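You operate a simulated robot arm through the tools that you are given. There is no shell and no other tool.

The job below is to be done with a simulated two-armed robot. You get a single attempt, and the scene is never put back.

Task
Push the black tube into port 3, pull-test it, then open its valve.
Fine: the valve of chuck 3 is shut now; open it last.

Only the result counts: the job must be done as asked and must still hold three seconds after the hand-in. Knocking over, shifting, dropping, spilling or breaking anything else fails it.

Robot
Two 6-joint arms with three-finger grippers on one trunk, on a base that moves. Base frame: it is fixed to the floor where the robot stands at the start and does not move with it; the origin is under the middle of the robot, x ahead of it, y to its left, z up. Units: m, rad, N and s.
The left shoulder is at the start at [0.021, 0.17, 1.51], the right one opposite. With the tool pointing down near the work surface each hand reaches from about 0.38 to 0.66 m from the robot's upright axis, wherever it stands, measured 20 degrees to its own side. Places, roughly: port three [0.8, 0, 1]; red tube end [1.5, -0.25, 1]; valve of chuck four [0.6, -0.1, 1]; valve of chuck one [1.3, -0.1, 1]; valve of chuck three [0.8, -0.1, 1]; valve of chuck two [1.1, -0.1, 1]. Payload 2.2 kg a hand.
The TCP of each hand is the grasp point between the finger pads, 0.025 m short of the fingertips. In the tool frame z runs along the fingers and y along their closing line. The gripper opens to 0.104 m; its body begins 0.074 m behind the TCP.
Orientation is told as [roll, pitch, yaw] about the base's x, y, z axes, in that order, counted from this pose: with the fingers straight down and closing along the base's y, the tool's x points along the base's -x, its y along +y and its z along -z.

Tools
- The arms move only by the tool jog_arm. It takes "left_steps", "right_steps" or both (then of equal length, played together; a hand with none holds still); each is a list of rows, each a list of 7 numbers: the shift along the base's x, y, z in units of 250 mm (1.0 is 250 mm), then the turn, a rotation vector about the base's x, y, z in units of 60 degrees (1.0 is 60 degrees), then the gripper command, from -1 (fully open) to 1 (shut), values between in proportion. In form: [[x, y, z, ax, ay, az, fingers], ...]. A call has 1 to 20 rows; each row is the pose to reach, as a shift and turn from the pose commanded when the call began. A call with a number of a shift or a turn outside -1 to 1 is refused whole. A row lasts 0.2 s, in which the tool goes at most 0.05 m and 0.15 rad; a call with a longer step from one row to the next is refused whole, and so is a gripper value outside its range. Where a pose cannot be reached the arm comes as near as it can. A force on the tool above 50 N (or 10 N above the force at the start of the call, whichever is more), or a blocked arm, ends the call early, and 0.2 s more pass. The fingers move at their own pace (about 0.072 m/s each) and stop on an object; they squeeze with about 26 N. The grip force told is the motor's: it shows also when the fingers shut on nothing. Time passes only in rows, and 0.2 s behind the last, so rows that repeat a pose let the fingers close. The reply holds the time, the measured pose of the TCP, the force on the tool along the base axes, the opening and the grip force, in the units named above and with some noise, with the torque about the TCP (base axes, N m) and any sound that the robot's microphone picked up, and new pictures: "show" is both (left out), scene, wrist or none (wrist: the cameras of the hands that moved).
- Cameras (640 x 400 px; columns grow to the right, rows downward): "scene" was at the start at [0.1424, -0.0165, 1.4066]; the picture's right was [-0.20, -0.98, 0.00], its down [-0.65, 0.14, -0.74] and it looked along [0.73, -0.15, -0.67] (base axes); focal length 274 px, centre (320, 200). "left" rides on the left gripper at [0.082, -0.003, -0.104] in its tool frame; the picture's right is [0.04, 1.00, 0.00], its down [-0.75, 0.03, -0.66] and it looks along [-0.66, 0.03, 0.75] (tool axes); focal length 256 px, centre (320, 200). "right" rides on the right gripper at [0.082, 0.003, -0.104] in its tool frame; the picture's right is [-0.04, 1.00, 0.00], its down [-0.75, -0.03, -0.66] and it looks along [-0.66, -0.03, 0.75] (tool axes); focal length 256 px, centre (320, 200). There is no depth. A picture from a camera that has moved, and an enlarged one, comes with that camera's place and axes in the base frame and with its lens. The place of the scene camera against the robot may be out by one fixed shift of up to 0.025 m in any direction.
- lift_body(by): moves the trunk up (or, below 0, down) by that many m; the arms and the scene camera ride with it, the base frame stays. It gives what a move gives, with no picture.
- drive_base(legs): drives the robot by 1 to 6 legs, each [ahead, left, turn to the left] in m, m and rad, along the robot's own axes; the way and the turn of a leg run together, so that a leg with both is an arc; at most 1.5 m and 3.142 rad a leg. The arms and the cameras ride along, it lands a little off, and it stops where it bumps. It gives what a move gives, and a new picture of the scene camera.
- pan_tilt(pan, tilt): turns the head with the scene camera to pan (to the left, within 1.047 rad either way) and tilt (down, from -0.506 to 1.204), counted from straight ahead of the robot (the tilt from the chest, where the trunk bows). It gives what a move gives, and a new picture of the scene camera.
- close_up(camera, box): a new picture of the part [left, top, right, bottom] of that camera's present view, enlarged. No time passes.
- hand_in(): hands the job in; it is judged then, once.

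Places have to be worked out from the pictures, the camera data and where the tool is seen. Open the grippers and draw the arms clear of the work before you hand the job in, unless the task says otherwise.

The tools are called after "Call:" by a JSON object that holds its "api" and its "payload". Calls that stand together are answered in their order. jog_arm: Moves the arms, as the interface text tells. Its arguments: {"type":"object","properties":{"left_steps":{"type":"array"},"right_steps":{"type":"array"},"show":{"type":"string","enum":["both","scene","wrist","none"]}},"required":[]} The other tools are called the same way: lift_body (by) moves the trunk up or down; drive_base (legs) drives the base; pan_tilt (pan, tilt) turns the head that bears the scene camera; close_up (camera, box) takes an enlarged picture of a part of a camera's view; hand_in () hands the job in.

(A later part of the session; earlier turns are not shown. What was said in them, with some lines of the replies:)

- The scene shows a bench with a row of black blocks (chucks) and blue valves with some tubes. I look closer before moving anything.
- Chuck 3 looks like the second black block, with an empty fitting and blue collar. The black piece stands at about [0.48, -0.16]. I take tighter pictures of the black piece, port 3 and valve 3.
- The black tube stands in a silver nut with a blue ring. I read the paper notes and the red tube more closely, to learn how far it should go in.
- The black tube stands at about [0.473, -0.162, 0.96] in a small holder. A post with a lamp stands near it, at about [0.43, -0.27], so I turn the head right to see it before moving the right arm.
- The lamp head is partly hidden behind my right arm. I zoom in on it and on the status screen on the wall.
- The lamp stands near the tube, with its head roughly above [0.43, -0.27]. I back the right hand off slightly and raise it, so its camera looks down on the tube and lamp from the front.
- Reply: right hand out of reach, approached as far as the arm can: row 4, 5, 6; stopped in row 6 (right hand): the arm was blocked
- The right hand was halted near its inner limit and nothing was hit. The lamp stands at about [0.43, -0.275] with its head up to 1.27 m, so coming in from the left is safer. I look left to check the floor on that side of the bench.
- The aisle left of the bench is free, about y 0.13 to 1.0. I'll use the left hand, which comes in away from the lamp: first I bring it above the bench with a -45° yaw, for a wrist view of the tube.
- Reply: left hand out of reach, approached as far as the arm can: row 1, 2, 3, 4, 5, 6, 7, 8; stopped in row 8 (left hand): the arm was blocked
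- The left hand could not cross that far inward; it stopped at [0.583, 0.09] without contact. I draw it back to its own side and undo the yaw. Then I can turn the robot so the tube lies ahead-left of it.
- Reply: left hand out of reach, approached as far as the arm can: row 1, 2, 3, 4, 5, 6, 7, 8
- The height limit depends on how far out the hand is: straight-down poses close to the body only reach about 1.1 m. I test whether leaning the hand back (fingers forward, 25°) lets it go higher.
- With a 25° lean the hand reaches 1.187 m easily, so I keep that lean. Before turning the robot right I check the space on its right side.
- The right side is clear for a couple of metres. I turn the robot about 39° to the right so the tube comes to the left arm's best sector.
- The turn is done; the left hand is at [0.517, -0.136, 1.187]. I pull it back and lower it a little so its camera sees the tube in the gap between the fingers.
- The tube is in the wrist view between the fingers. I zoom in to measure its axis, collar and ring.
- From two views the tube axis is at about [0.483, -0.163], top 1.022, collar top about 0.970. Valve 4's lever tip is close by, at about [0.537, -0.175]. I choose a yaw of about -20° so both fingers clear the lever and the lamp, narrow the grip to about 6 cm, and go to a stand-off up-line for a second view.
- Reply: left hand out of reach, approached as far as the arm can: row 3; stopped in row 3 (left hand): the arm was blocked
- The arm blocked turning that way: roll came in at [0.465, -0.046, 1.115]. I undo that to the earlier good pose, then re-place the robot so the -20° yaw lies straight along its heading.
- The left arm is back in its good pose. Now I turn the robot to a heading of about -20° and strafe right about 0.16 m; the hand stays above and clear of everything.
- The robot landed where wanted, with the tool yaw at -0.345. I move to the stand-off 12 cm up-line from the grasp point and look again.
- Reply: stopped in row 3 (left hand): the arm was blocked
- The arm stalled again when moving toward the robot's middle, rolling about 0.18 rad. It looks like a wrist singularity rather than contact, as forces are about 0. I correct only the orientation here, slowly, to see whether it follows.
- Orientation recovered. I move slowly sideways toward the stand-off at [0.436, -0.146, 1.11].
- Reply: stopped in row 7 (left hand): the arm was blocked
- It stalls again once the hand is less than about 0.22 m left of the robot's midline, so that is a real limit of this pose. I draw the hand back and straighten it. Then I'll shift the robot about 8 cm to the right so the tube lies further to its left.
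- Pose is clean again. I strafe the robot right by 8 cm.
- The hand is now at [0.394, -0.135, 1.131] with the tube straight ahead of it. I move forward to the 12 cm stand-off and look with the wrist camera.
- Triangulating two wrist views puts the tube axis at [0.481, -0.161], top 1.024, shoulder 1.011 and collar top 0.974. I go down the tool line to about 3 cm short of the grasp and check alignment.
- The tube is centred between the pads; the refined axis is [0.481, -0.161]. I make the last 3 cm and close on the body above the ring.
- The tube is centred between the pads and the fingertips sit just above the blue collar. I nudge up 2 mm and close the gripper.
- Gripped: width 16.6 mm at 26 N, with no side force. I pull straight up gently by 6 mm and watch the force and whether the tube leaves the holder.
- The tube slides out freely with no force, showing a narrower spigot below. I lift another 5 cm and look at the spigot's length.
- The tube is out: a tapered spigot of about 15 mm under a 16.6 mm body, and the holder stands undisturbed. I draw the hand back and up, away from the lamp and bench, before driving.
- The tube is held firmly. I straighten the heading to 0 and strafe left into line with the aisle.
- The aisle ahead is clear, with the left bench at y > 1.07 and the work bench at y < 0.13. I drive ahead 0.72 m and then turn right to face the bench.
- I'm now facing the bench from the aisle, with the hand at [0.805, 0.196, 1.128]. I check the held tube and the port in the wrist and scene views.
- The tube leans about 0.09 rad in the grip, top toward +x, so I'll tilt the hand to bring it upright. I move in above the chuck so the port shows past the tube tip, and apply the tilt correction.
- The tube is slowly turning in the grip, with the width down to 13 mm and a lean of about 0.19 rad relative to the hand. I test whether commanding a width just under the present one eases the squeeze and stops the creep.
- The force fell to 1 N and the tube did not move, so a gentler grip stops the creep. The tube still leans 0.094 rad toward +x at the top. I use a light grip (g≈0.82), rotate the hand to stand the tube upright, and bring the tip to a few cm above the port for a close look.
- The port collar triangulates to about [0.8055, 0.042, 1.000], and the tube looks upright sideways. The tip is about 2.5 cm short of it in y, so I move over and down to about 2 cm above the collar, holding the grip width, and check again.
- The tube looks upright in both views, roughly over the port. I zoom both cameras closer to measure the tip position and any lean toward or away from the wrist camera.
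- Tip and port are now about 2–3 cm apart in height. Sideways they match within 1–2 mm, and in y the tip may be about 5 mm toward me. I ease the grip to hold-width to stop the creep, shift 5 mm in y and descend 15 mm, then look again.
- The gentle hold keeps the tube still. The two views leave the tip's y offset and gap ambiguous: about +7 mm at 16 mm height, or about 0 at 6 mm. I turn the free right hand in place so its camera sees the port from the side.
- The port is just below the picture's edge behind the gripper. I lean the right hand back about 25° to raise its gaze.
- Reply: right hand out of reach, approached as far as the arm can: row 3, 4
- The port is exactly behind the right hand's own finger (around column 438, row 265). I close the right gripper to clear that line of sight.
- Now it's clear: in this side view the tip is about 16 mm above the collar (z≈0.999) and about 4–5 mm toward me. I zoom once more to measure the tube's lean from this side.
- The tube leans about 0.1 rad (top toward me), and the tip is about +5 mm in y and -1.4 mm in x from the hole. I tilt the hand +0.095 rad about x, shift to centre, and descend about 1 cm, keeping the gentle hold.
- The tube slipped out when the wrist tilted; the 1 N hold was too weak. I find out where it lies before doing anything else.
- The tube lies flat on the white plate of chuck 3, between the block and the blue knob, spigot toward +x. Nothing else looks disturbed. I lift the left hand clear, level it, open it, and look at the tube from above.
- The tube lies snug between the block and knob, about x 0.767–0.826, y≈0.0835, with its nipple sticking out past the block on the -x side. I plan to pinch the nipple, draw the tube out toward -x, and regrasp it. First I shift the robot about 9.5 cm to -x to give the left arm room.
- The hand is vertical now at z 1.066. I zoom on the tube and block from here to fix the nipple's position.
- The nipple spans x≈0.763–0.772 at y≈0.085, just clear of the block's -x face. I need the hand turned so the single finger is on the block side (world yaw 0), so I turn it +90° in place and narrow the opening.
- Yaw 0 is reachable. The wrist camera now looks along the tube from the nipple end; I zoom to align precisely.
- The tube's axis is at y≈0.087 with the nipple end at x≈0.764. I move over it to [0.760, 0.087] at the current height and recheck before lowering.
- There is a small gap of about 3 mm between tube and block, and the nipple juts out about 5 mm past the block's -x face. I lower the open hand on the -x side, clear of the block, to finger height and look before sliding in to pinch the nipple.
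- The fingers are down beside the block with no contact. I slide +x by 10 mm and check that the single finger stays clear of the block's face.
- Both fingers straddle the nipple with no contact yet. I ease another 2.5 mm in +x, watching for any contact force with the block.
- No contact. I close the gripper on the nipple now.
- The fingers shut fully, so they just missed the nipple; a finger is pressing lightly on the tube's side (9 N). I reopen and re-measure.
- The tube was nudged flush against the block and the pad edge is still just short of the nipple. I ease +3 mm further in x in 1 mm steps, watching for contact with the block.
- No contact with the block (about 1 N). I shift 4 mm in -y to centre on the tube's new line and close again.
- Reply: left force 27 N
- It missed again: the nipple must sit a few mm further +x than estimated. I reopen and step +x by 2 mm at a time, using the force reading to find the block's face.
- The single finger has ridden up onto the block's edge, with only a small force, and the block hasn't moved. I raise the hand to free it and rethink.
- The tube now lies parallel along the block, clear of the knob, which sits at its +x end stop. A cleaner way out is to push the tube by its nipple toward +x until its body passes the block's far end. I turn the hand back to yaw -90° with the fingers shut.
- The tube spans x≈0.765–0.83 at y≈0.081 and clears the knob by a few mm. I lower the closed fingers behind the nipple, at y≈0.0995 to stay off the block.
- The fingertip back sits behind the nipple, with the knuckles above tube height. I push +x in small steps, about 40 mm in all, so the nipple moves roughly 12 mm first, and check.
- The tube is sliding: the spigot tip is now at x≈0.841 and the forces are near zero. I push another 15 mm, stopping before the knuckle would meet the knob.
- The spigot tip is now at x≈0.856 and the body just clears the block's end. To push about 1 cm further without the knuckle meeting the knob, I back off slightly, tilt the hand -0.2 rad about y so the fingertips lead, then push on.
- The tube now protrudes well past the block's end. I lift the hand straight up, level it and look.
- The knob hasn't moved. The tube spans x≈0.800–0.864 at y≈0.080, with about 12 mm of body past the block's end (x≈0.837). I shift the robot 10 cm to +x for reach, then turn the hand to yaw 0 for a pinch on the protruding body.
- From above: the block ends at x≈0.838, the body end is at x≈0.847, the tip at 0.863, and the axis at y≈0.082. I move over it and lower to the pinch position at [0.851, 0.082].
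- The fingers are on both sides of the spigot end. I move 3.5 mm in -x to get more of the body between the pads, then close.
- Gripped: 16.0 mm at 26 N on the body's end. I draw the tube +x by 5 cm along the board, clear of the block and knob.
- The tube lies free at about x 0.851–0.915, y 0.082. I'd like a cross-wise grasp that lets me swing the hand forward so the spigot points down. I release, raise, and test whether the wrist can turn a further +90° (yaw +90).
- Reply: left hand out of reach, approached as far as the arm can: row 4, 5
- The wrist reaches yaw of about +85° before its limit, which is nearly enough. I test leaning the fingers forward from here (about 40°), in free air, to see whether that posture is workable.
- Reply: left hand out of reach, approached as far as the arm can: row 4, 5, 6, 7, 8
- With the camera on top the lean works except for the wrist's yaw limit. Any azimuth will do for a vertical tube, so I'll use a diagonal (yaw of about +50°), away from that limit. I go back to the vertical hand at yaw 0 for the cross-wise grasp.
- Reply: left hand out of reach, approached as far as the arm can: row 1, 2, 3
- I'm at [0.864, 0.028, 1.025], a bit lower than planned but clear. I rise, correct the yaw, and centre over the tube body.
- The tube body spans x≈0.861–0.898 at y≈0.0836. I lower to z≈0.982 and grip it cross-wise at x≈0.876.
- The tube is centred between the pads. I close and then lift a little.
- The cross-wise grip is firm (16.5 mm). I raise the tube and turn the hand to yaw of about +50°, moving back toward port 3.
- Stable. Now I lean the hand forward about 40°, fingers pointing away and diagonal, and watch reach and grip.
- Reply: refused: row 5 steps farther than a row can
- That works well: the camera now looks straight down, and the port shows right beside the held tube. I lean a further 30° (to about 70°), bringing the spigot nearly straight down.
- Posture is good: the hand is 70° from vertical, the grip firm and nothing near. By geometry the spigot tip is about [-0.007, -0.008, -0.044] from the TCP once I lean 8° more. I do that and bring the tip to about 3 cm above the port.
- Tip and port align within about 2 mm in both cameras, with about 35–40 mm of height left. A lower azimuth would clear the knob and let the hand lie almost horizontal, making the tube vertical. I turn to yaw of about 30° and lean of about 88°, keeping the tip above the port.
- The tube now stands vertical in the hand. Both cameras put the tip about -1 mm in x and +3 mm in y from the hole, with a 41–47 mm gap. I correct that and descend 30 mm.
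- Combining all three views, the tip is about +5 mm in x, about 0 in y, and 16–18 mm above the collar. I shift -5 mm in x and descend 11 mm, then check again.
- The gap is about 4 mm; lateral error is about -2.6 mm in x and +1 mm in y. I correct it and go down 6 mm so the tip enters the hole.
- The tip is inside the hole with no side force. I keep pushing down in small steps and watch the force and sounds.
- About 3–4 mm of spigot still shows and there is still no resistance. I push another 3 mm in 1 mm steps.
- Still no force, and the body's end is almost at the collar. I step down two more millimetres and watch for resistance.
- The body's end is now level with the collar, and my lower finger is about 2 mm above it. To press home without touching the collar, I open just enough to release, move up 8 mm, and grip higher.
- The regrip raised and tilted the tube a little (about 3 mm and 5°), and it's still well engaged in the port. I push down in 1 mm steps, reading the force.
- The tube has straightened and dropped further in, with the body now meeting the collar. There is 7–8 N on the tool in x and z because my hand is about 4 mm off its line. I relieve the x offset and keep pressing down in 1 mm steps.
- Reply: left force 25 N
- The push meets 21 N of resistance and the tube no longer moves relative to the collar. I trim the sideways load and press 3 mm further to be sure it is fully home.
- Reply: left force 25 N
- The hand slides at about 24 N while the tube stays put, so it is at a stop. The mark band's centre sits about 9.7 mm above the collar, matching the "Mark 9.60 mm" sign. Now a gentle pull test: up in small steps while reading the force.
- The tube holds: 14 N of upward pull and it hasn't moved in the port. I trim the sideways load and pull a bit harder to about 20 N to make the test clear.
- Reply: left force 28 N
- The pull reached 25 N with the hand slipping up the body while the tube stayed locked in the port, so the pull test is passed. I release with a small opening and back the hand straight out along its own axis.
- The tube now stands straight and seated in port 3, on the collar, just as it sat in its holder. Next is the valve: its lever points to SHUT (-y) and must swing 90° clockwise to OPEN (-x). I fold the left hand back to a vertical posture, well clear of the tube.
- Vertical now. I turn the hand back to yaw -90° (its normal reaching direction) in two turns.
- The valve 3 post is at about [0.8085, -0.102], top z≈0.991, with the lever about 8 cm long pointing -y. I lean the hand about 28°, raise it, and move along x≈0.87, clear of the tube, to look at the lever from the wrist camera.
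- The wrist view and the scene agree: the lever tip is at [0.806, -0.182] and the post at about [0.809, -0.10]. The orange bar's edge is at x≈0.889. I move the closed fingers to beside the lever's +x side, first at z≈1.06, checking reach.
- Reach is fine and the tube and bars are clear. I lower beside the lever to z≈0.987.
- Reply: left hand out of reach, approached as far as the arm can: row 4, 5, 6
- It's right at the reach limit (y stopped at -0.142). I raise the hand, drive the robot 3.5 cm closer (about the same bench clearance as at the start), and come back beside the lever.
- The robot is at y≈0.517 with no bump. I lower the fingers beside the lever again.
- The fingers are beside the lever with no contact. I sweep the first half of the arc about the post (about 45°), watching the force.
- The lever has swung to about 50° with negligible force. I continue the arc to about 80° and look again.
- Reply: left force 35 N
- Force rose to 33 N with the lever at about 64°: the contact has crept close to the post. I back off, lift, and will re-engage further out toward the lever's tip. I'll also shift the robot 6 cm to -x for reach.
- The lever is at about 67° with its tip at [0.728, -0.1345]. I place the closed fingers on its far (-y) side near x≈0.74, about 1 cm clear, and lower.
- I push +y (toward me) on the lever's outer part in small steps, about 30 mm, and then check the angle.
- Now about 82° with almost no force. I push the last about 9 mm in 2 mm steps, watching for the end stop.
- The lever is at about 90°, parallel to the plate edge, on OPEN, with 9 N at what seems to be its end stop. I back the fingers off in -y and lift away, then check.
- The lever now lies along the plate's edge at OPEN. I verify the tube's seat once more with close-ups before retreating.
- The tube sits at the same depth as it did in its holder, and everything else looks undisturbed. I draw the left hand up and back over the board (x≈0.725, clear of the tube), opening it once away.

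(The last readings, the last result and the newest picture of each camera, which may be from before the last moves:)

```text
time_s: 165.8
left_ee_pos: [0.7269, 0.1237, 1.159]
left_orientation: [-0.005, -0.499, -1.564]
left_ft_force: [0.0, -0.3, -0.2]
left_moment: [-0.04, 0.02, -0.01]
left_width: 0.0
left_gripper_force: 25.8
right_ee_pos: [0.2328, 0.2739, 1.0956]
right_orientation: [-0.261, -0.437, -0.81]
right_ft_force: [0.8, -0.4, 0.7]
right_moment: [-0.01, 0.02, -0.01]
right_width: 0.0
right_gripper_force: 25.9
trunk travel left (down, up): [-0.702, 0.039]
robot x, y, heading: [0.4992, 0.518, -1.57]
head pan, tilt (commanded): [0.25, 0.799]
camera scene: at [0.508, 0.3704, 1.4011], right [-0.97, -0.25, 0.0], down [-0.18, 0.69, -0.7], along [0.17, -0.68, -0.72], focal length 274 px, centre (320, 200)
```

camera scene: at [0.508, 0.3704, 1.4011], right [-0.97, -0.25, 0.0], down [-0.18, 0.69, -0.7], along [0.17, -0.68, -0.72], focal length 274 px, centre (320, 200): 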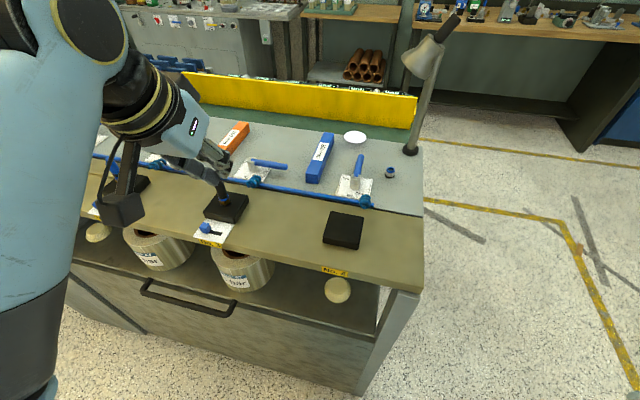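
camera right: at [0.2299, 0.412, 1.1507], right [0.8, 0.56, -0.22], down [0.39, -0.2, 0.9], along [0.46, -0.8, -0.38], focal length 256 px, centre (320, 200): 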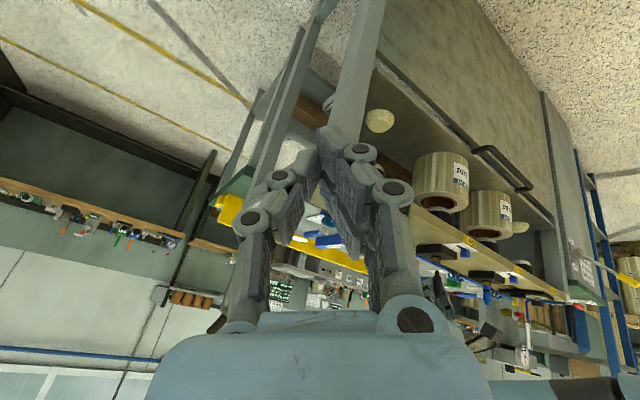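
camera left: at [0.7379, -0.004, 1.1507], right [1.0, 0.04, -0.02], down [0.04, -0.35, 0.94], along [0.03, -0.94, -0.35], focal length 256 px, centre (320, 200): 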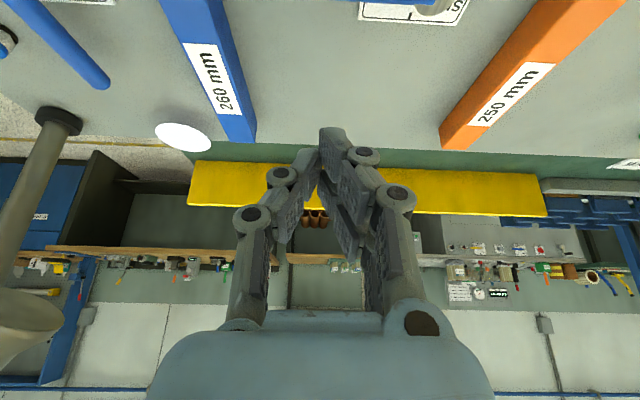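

The hand is clear. I back the robot 12 cm away from the bench, then open both grippers.

Call:
{"api": "drive_base", "payload": {"legs": [[-0.12, 0, 0]]}}

Call:
{"api": "jog_arm", "payload": {"left_steps": [[0, 0, 0, 0, 0, 0, 0], [0, 0, 0, 0, 0, 0, -1], [0, 0, 0, 0, 0, 0, -1], [0, 0, 0, 0, 0, 0, -1], [0, 0, 0, 0, 0, 0, -1]], "right_steps": [[0, 0, 0, 0, 0, 0, 0], [0, 0, 0, 0, 0, 0, -1], [0, 0, 0, 0, 0, 0, -1], [0, 0, 0, 0, 0, 0, -1], [0, 0, 0, 0, 0, 0, -1]], "show": "both"}}

Call:
{"api": "pan_tilt", "payload": {"pan": 0.35, "tilt": 0.7}}

```text
time_s: 167.0
left_ee_pos: [0.7277, 0.2449, 1.1577]
left_orientation: [-0.003, -0.498, -1.563]
left_ft_force: [0.5, 0.5, -0.1]
left_moment: [0.0, 0.0, -0.01]
left_width: 0.0001
left_gripper_force: 25.5
right_ee_pos: [0.2333, 0.3952, 1.0967]
right_orientation: [-0.261, -0.437, -0.809]
right_ft_force: [-0.1, 0.5, -0.1]
right_moment: [-0.01, 0.0, -0.02]
right_width: 0.0001
right_gripper_force: 25.4
trunk travel left (down, up): [-0.702, 0.039]
robot x, y, heading: [0.4962, 0.6346, -1.574]
head pan, tilt (commanded): [0.25, 0.799]
camera scene: at [0.5082, 0.4901, 1.401], right [-0.97, -0.25, 0.0], down [-0.18, 0.69, -0.7], along [0.17, -0.68, -0.72], focal length 274 px, centre (320, 200)
```

scene: 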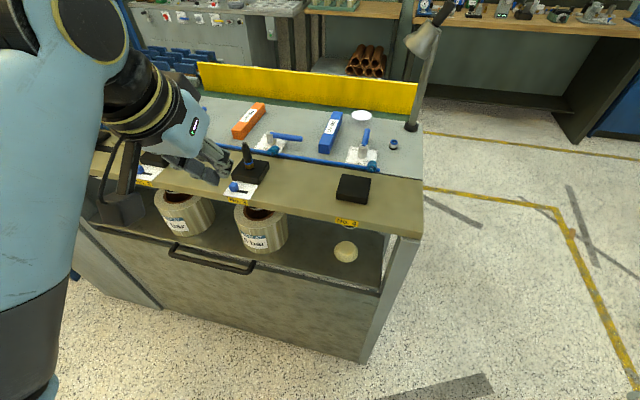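

```text
time_s: 168.2
left_ee_pos: [0.7262, 0.245, 1.1591]
left_orientation: [-0.004, -0.498, -1.563]
left_ft_force: [-0.2, -0.6, -0.6]
left_moment: [0.01, 0.01, -0.02]
left_width: 0.104
left_gripper_force: 0.1
right_ee_pos: [0.2319, 0.3936, 1.0955]
right_orientation: [-0.26, -0.436, -0.81]
right_ft_force: [-0.7, -0.5, 0.1]
right_moment: [-0.03, -0.02, -0.02]
right_width: 0.1039
right_gripper_force: 0.1
trunk travel left (down, up): [-0.702, 0.039]
robot x, y, heading: [0.4976, 0.6342, -1.571]
head pan, tilt (commanded): [0.25, 0.799]
camera scene: at [0.5082, 0.4897, 1.4009], right [-0.97, -0.25, 0.0], down [-0.18, 0.69, -0.7], along [0.17, -0.68, -0.72], focal length 274 px, centre (320, 200)
camera right: at [0.1744, 0.4987, 1.1507], right [0.8, 0.56, -0.22], down [0.38, -0.2, 0.9], along [0.46, -0.8, -0.38], focal length 256 px, centre (320, 200)
camera left: at [0.7226, 0.3656, 1.2112], right [1.0, 0.04, -0.02], down [0.04, -0.35, 0.94], along [0.03, -0.94, -0.35], focal length 256 px, centre (320, 200)
```

scene: 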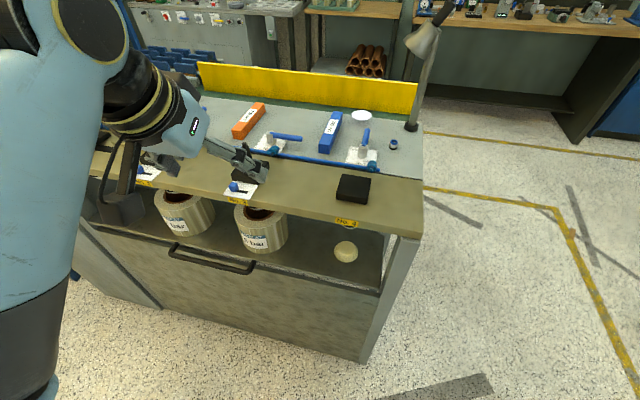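
right: 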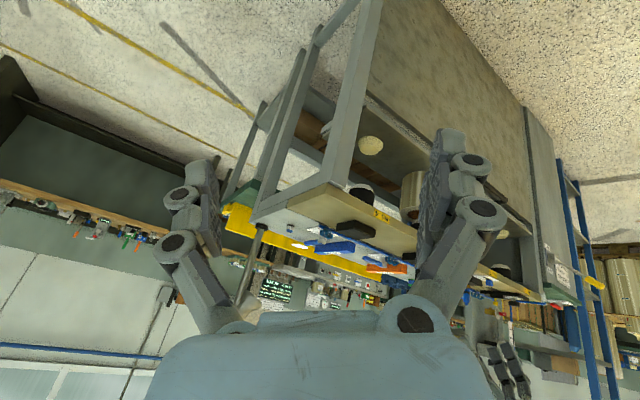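
left: 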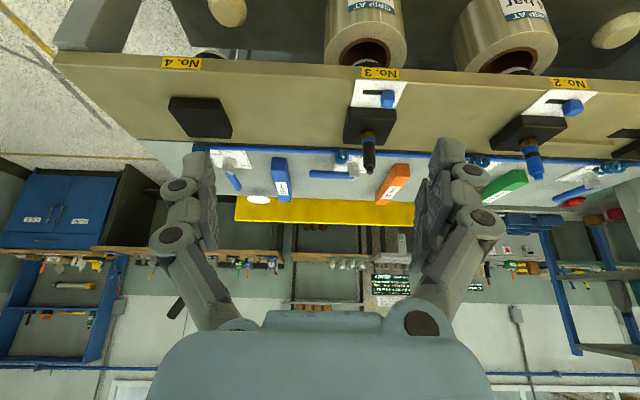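

```text
time_s: 168.9
left_ee_pos: [0.7262, 0.2439, 1.1576]
left_orientation: [-0.002, -0.497, -1.561]
left_ft_force: [0.6, -0.8, 0.1]
left_moment: [0.01, 0.0, 0.01]
left_width: 0.1038
left_gripper_force: 0.0
right_ee_pos: [0.2323, 0.3933, 1.0958]
right_orientation: [-0.258, -0.436, -0.808]
right_ft_force: [-1.3, -0.9, 0.6]
right_moment: [0.01, 0.0, -0.04]
right_width: 0.1039
right_gripper_force: 0.0
trunk travel left (down, up): [-0.702, 0.039]
robot x, y, heading: [0.5005, 0.6384, -1.57]
head pan, tilt (commanded): [0.351, 0.7]
camera scene: at [0.5174, 0.488, 1.4091], right [-0.94, -0.34, 0.0], down [-0.22, 0.61, -0.76], along [0.26, -0.72, -0.64], focal length 274 px, centre (320, 200)
```

scene: 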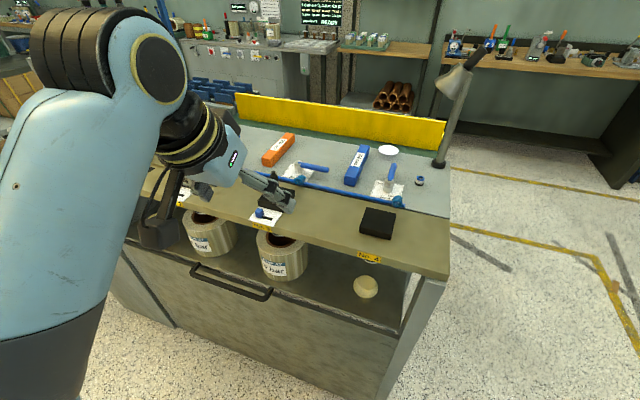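

Both grippers are open and clear. I take one last look at the tube, the lever and the rest of the bench from the wrist camera.

Call:
{"api": "close_up", "payload": {"camera": "left", "box": [280, 70, 440, 200]}}

Call:
{"api": "close_up", "payload": {"camera": "left", "box": [330, 90, 400, 190]}}

Call:
{"api": "close_up", "payload": {"camera": "left", "box": [490, 80, 600, 190]}}

Call:
{"api": "close_up", "payload": {"camera": "left", "box": [150, 80, 330, 220]}}

```text
3.08 times, centred on (360, 135) of left
camera zoom: at [0.7226, 0.3656, 1.2112], right [1.0, 0.04, -0.02], down [0.04, -0.35, 0.94], along [0.03, -0.94, -0.35], focal length 788 px, centre (197, 400)
```

zoom: 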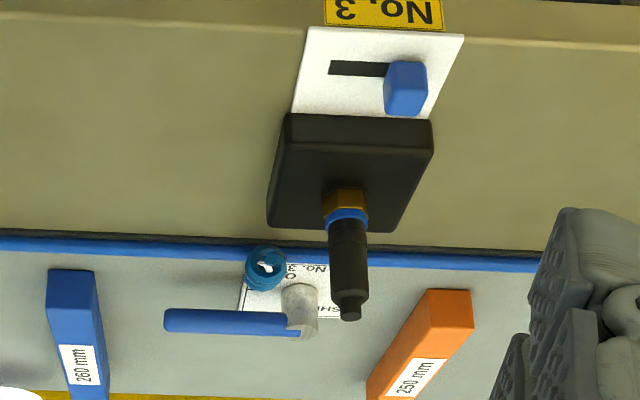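

```text
4.00 times, centred on (365, 140) of left
camera zoom: at [0.7226, 0.3656, 1.2112], right [1.0, 0.04, -0.02], down [0.04, -0.35, 0.94], along [0.03, -0.94, -0.35], focal length 1024 px, centre (140, 440)
```

zoom: 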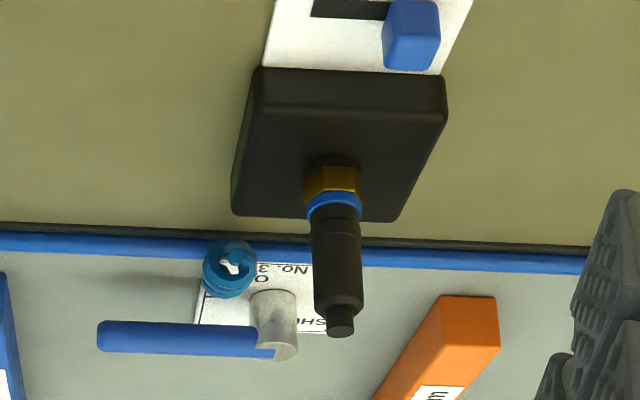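

```text
3.64 times, centred on (545, 135) of left
camera zoom: at [0.7226, 0.3656, 1.2112], right [1.0, 0.04, -0.02], down [0.04, -0.35, 0.94], along [0.03, -0.94, -0.35], focal length 931 px, centre (-498, 436)
```

zoom: 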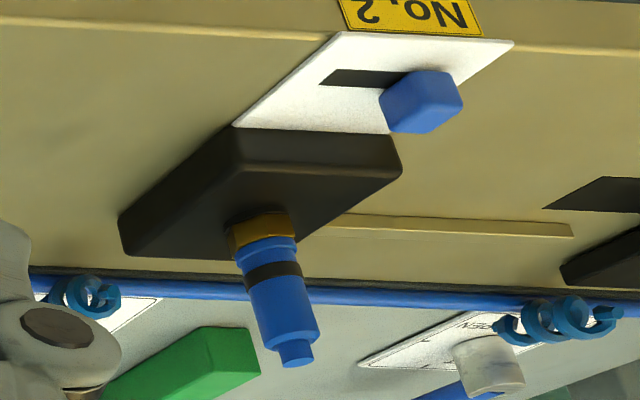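

```text
2.86 times, centred on (240, 150) of left
camera zoom: at [0.7226, 0.3656, 1.2112], right [1.0, 0.04, -0.02], down [0.04, -0.35, 0.94], along [0.03, -0.94, -0.35], focal length 731 px, centre (549, 343)
```

zoom: 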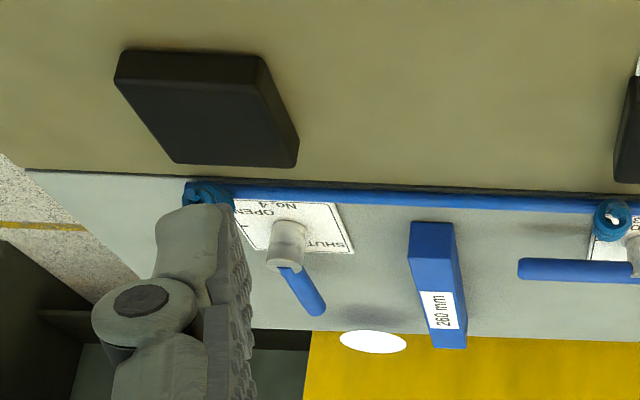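

The black tube is fully seated in port 3 at the same depth as in its holder, the pull test held, and valve 3 points to OPEN. The other valves, the knobs, the bars and the holder are as they were. Both grippers are open and clear of the bench, so I hand in.

Call:
{"api": "hand_in", "payload": {}}

```text
The job is handed in.
```

The black tube is in port 3, it held a pull test, and valve 3 is now open. I've handed the job in, but no verdict has come back yet.

- **Insertion:** the tube stands upright and seated on the collar, at about the same depth as in its holder. The middle of its mark band sits about 9.7 mm above the collar; I took that to be what the "Mark 9.60 mm" sign means.
- **Pull test:** I pulled up to about 25 N. The fingers slid up the tube, but the tube did not move in the port.
- **Valve:** I turned the lever about 90° from SHUT to OPEN, up to what seemed to be its end stop. This was the last thing I touched.

**Dropped tube:** I dropped the tube once, when my grip slipped above the port. It landed on chuck 3's white plate, between the block and the blue knob. While getting it out, a finger pressed it against the block with about 25 N and later rode up onto the block's edge. The block and knob did not appear to move.

In the last pictures the knobs, bars, other valves and holder looked undisturbed. Both grippers are open and the arms are clear of the bench.
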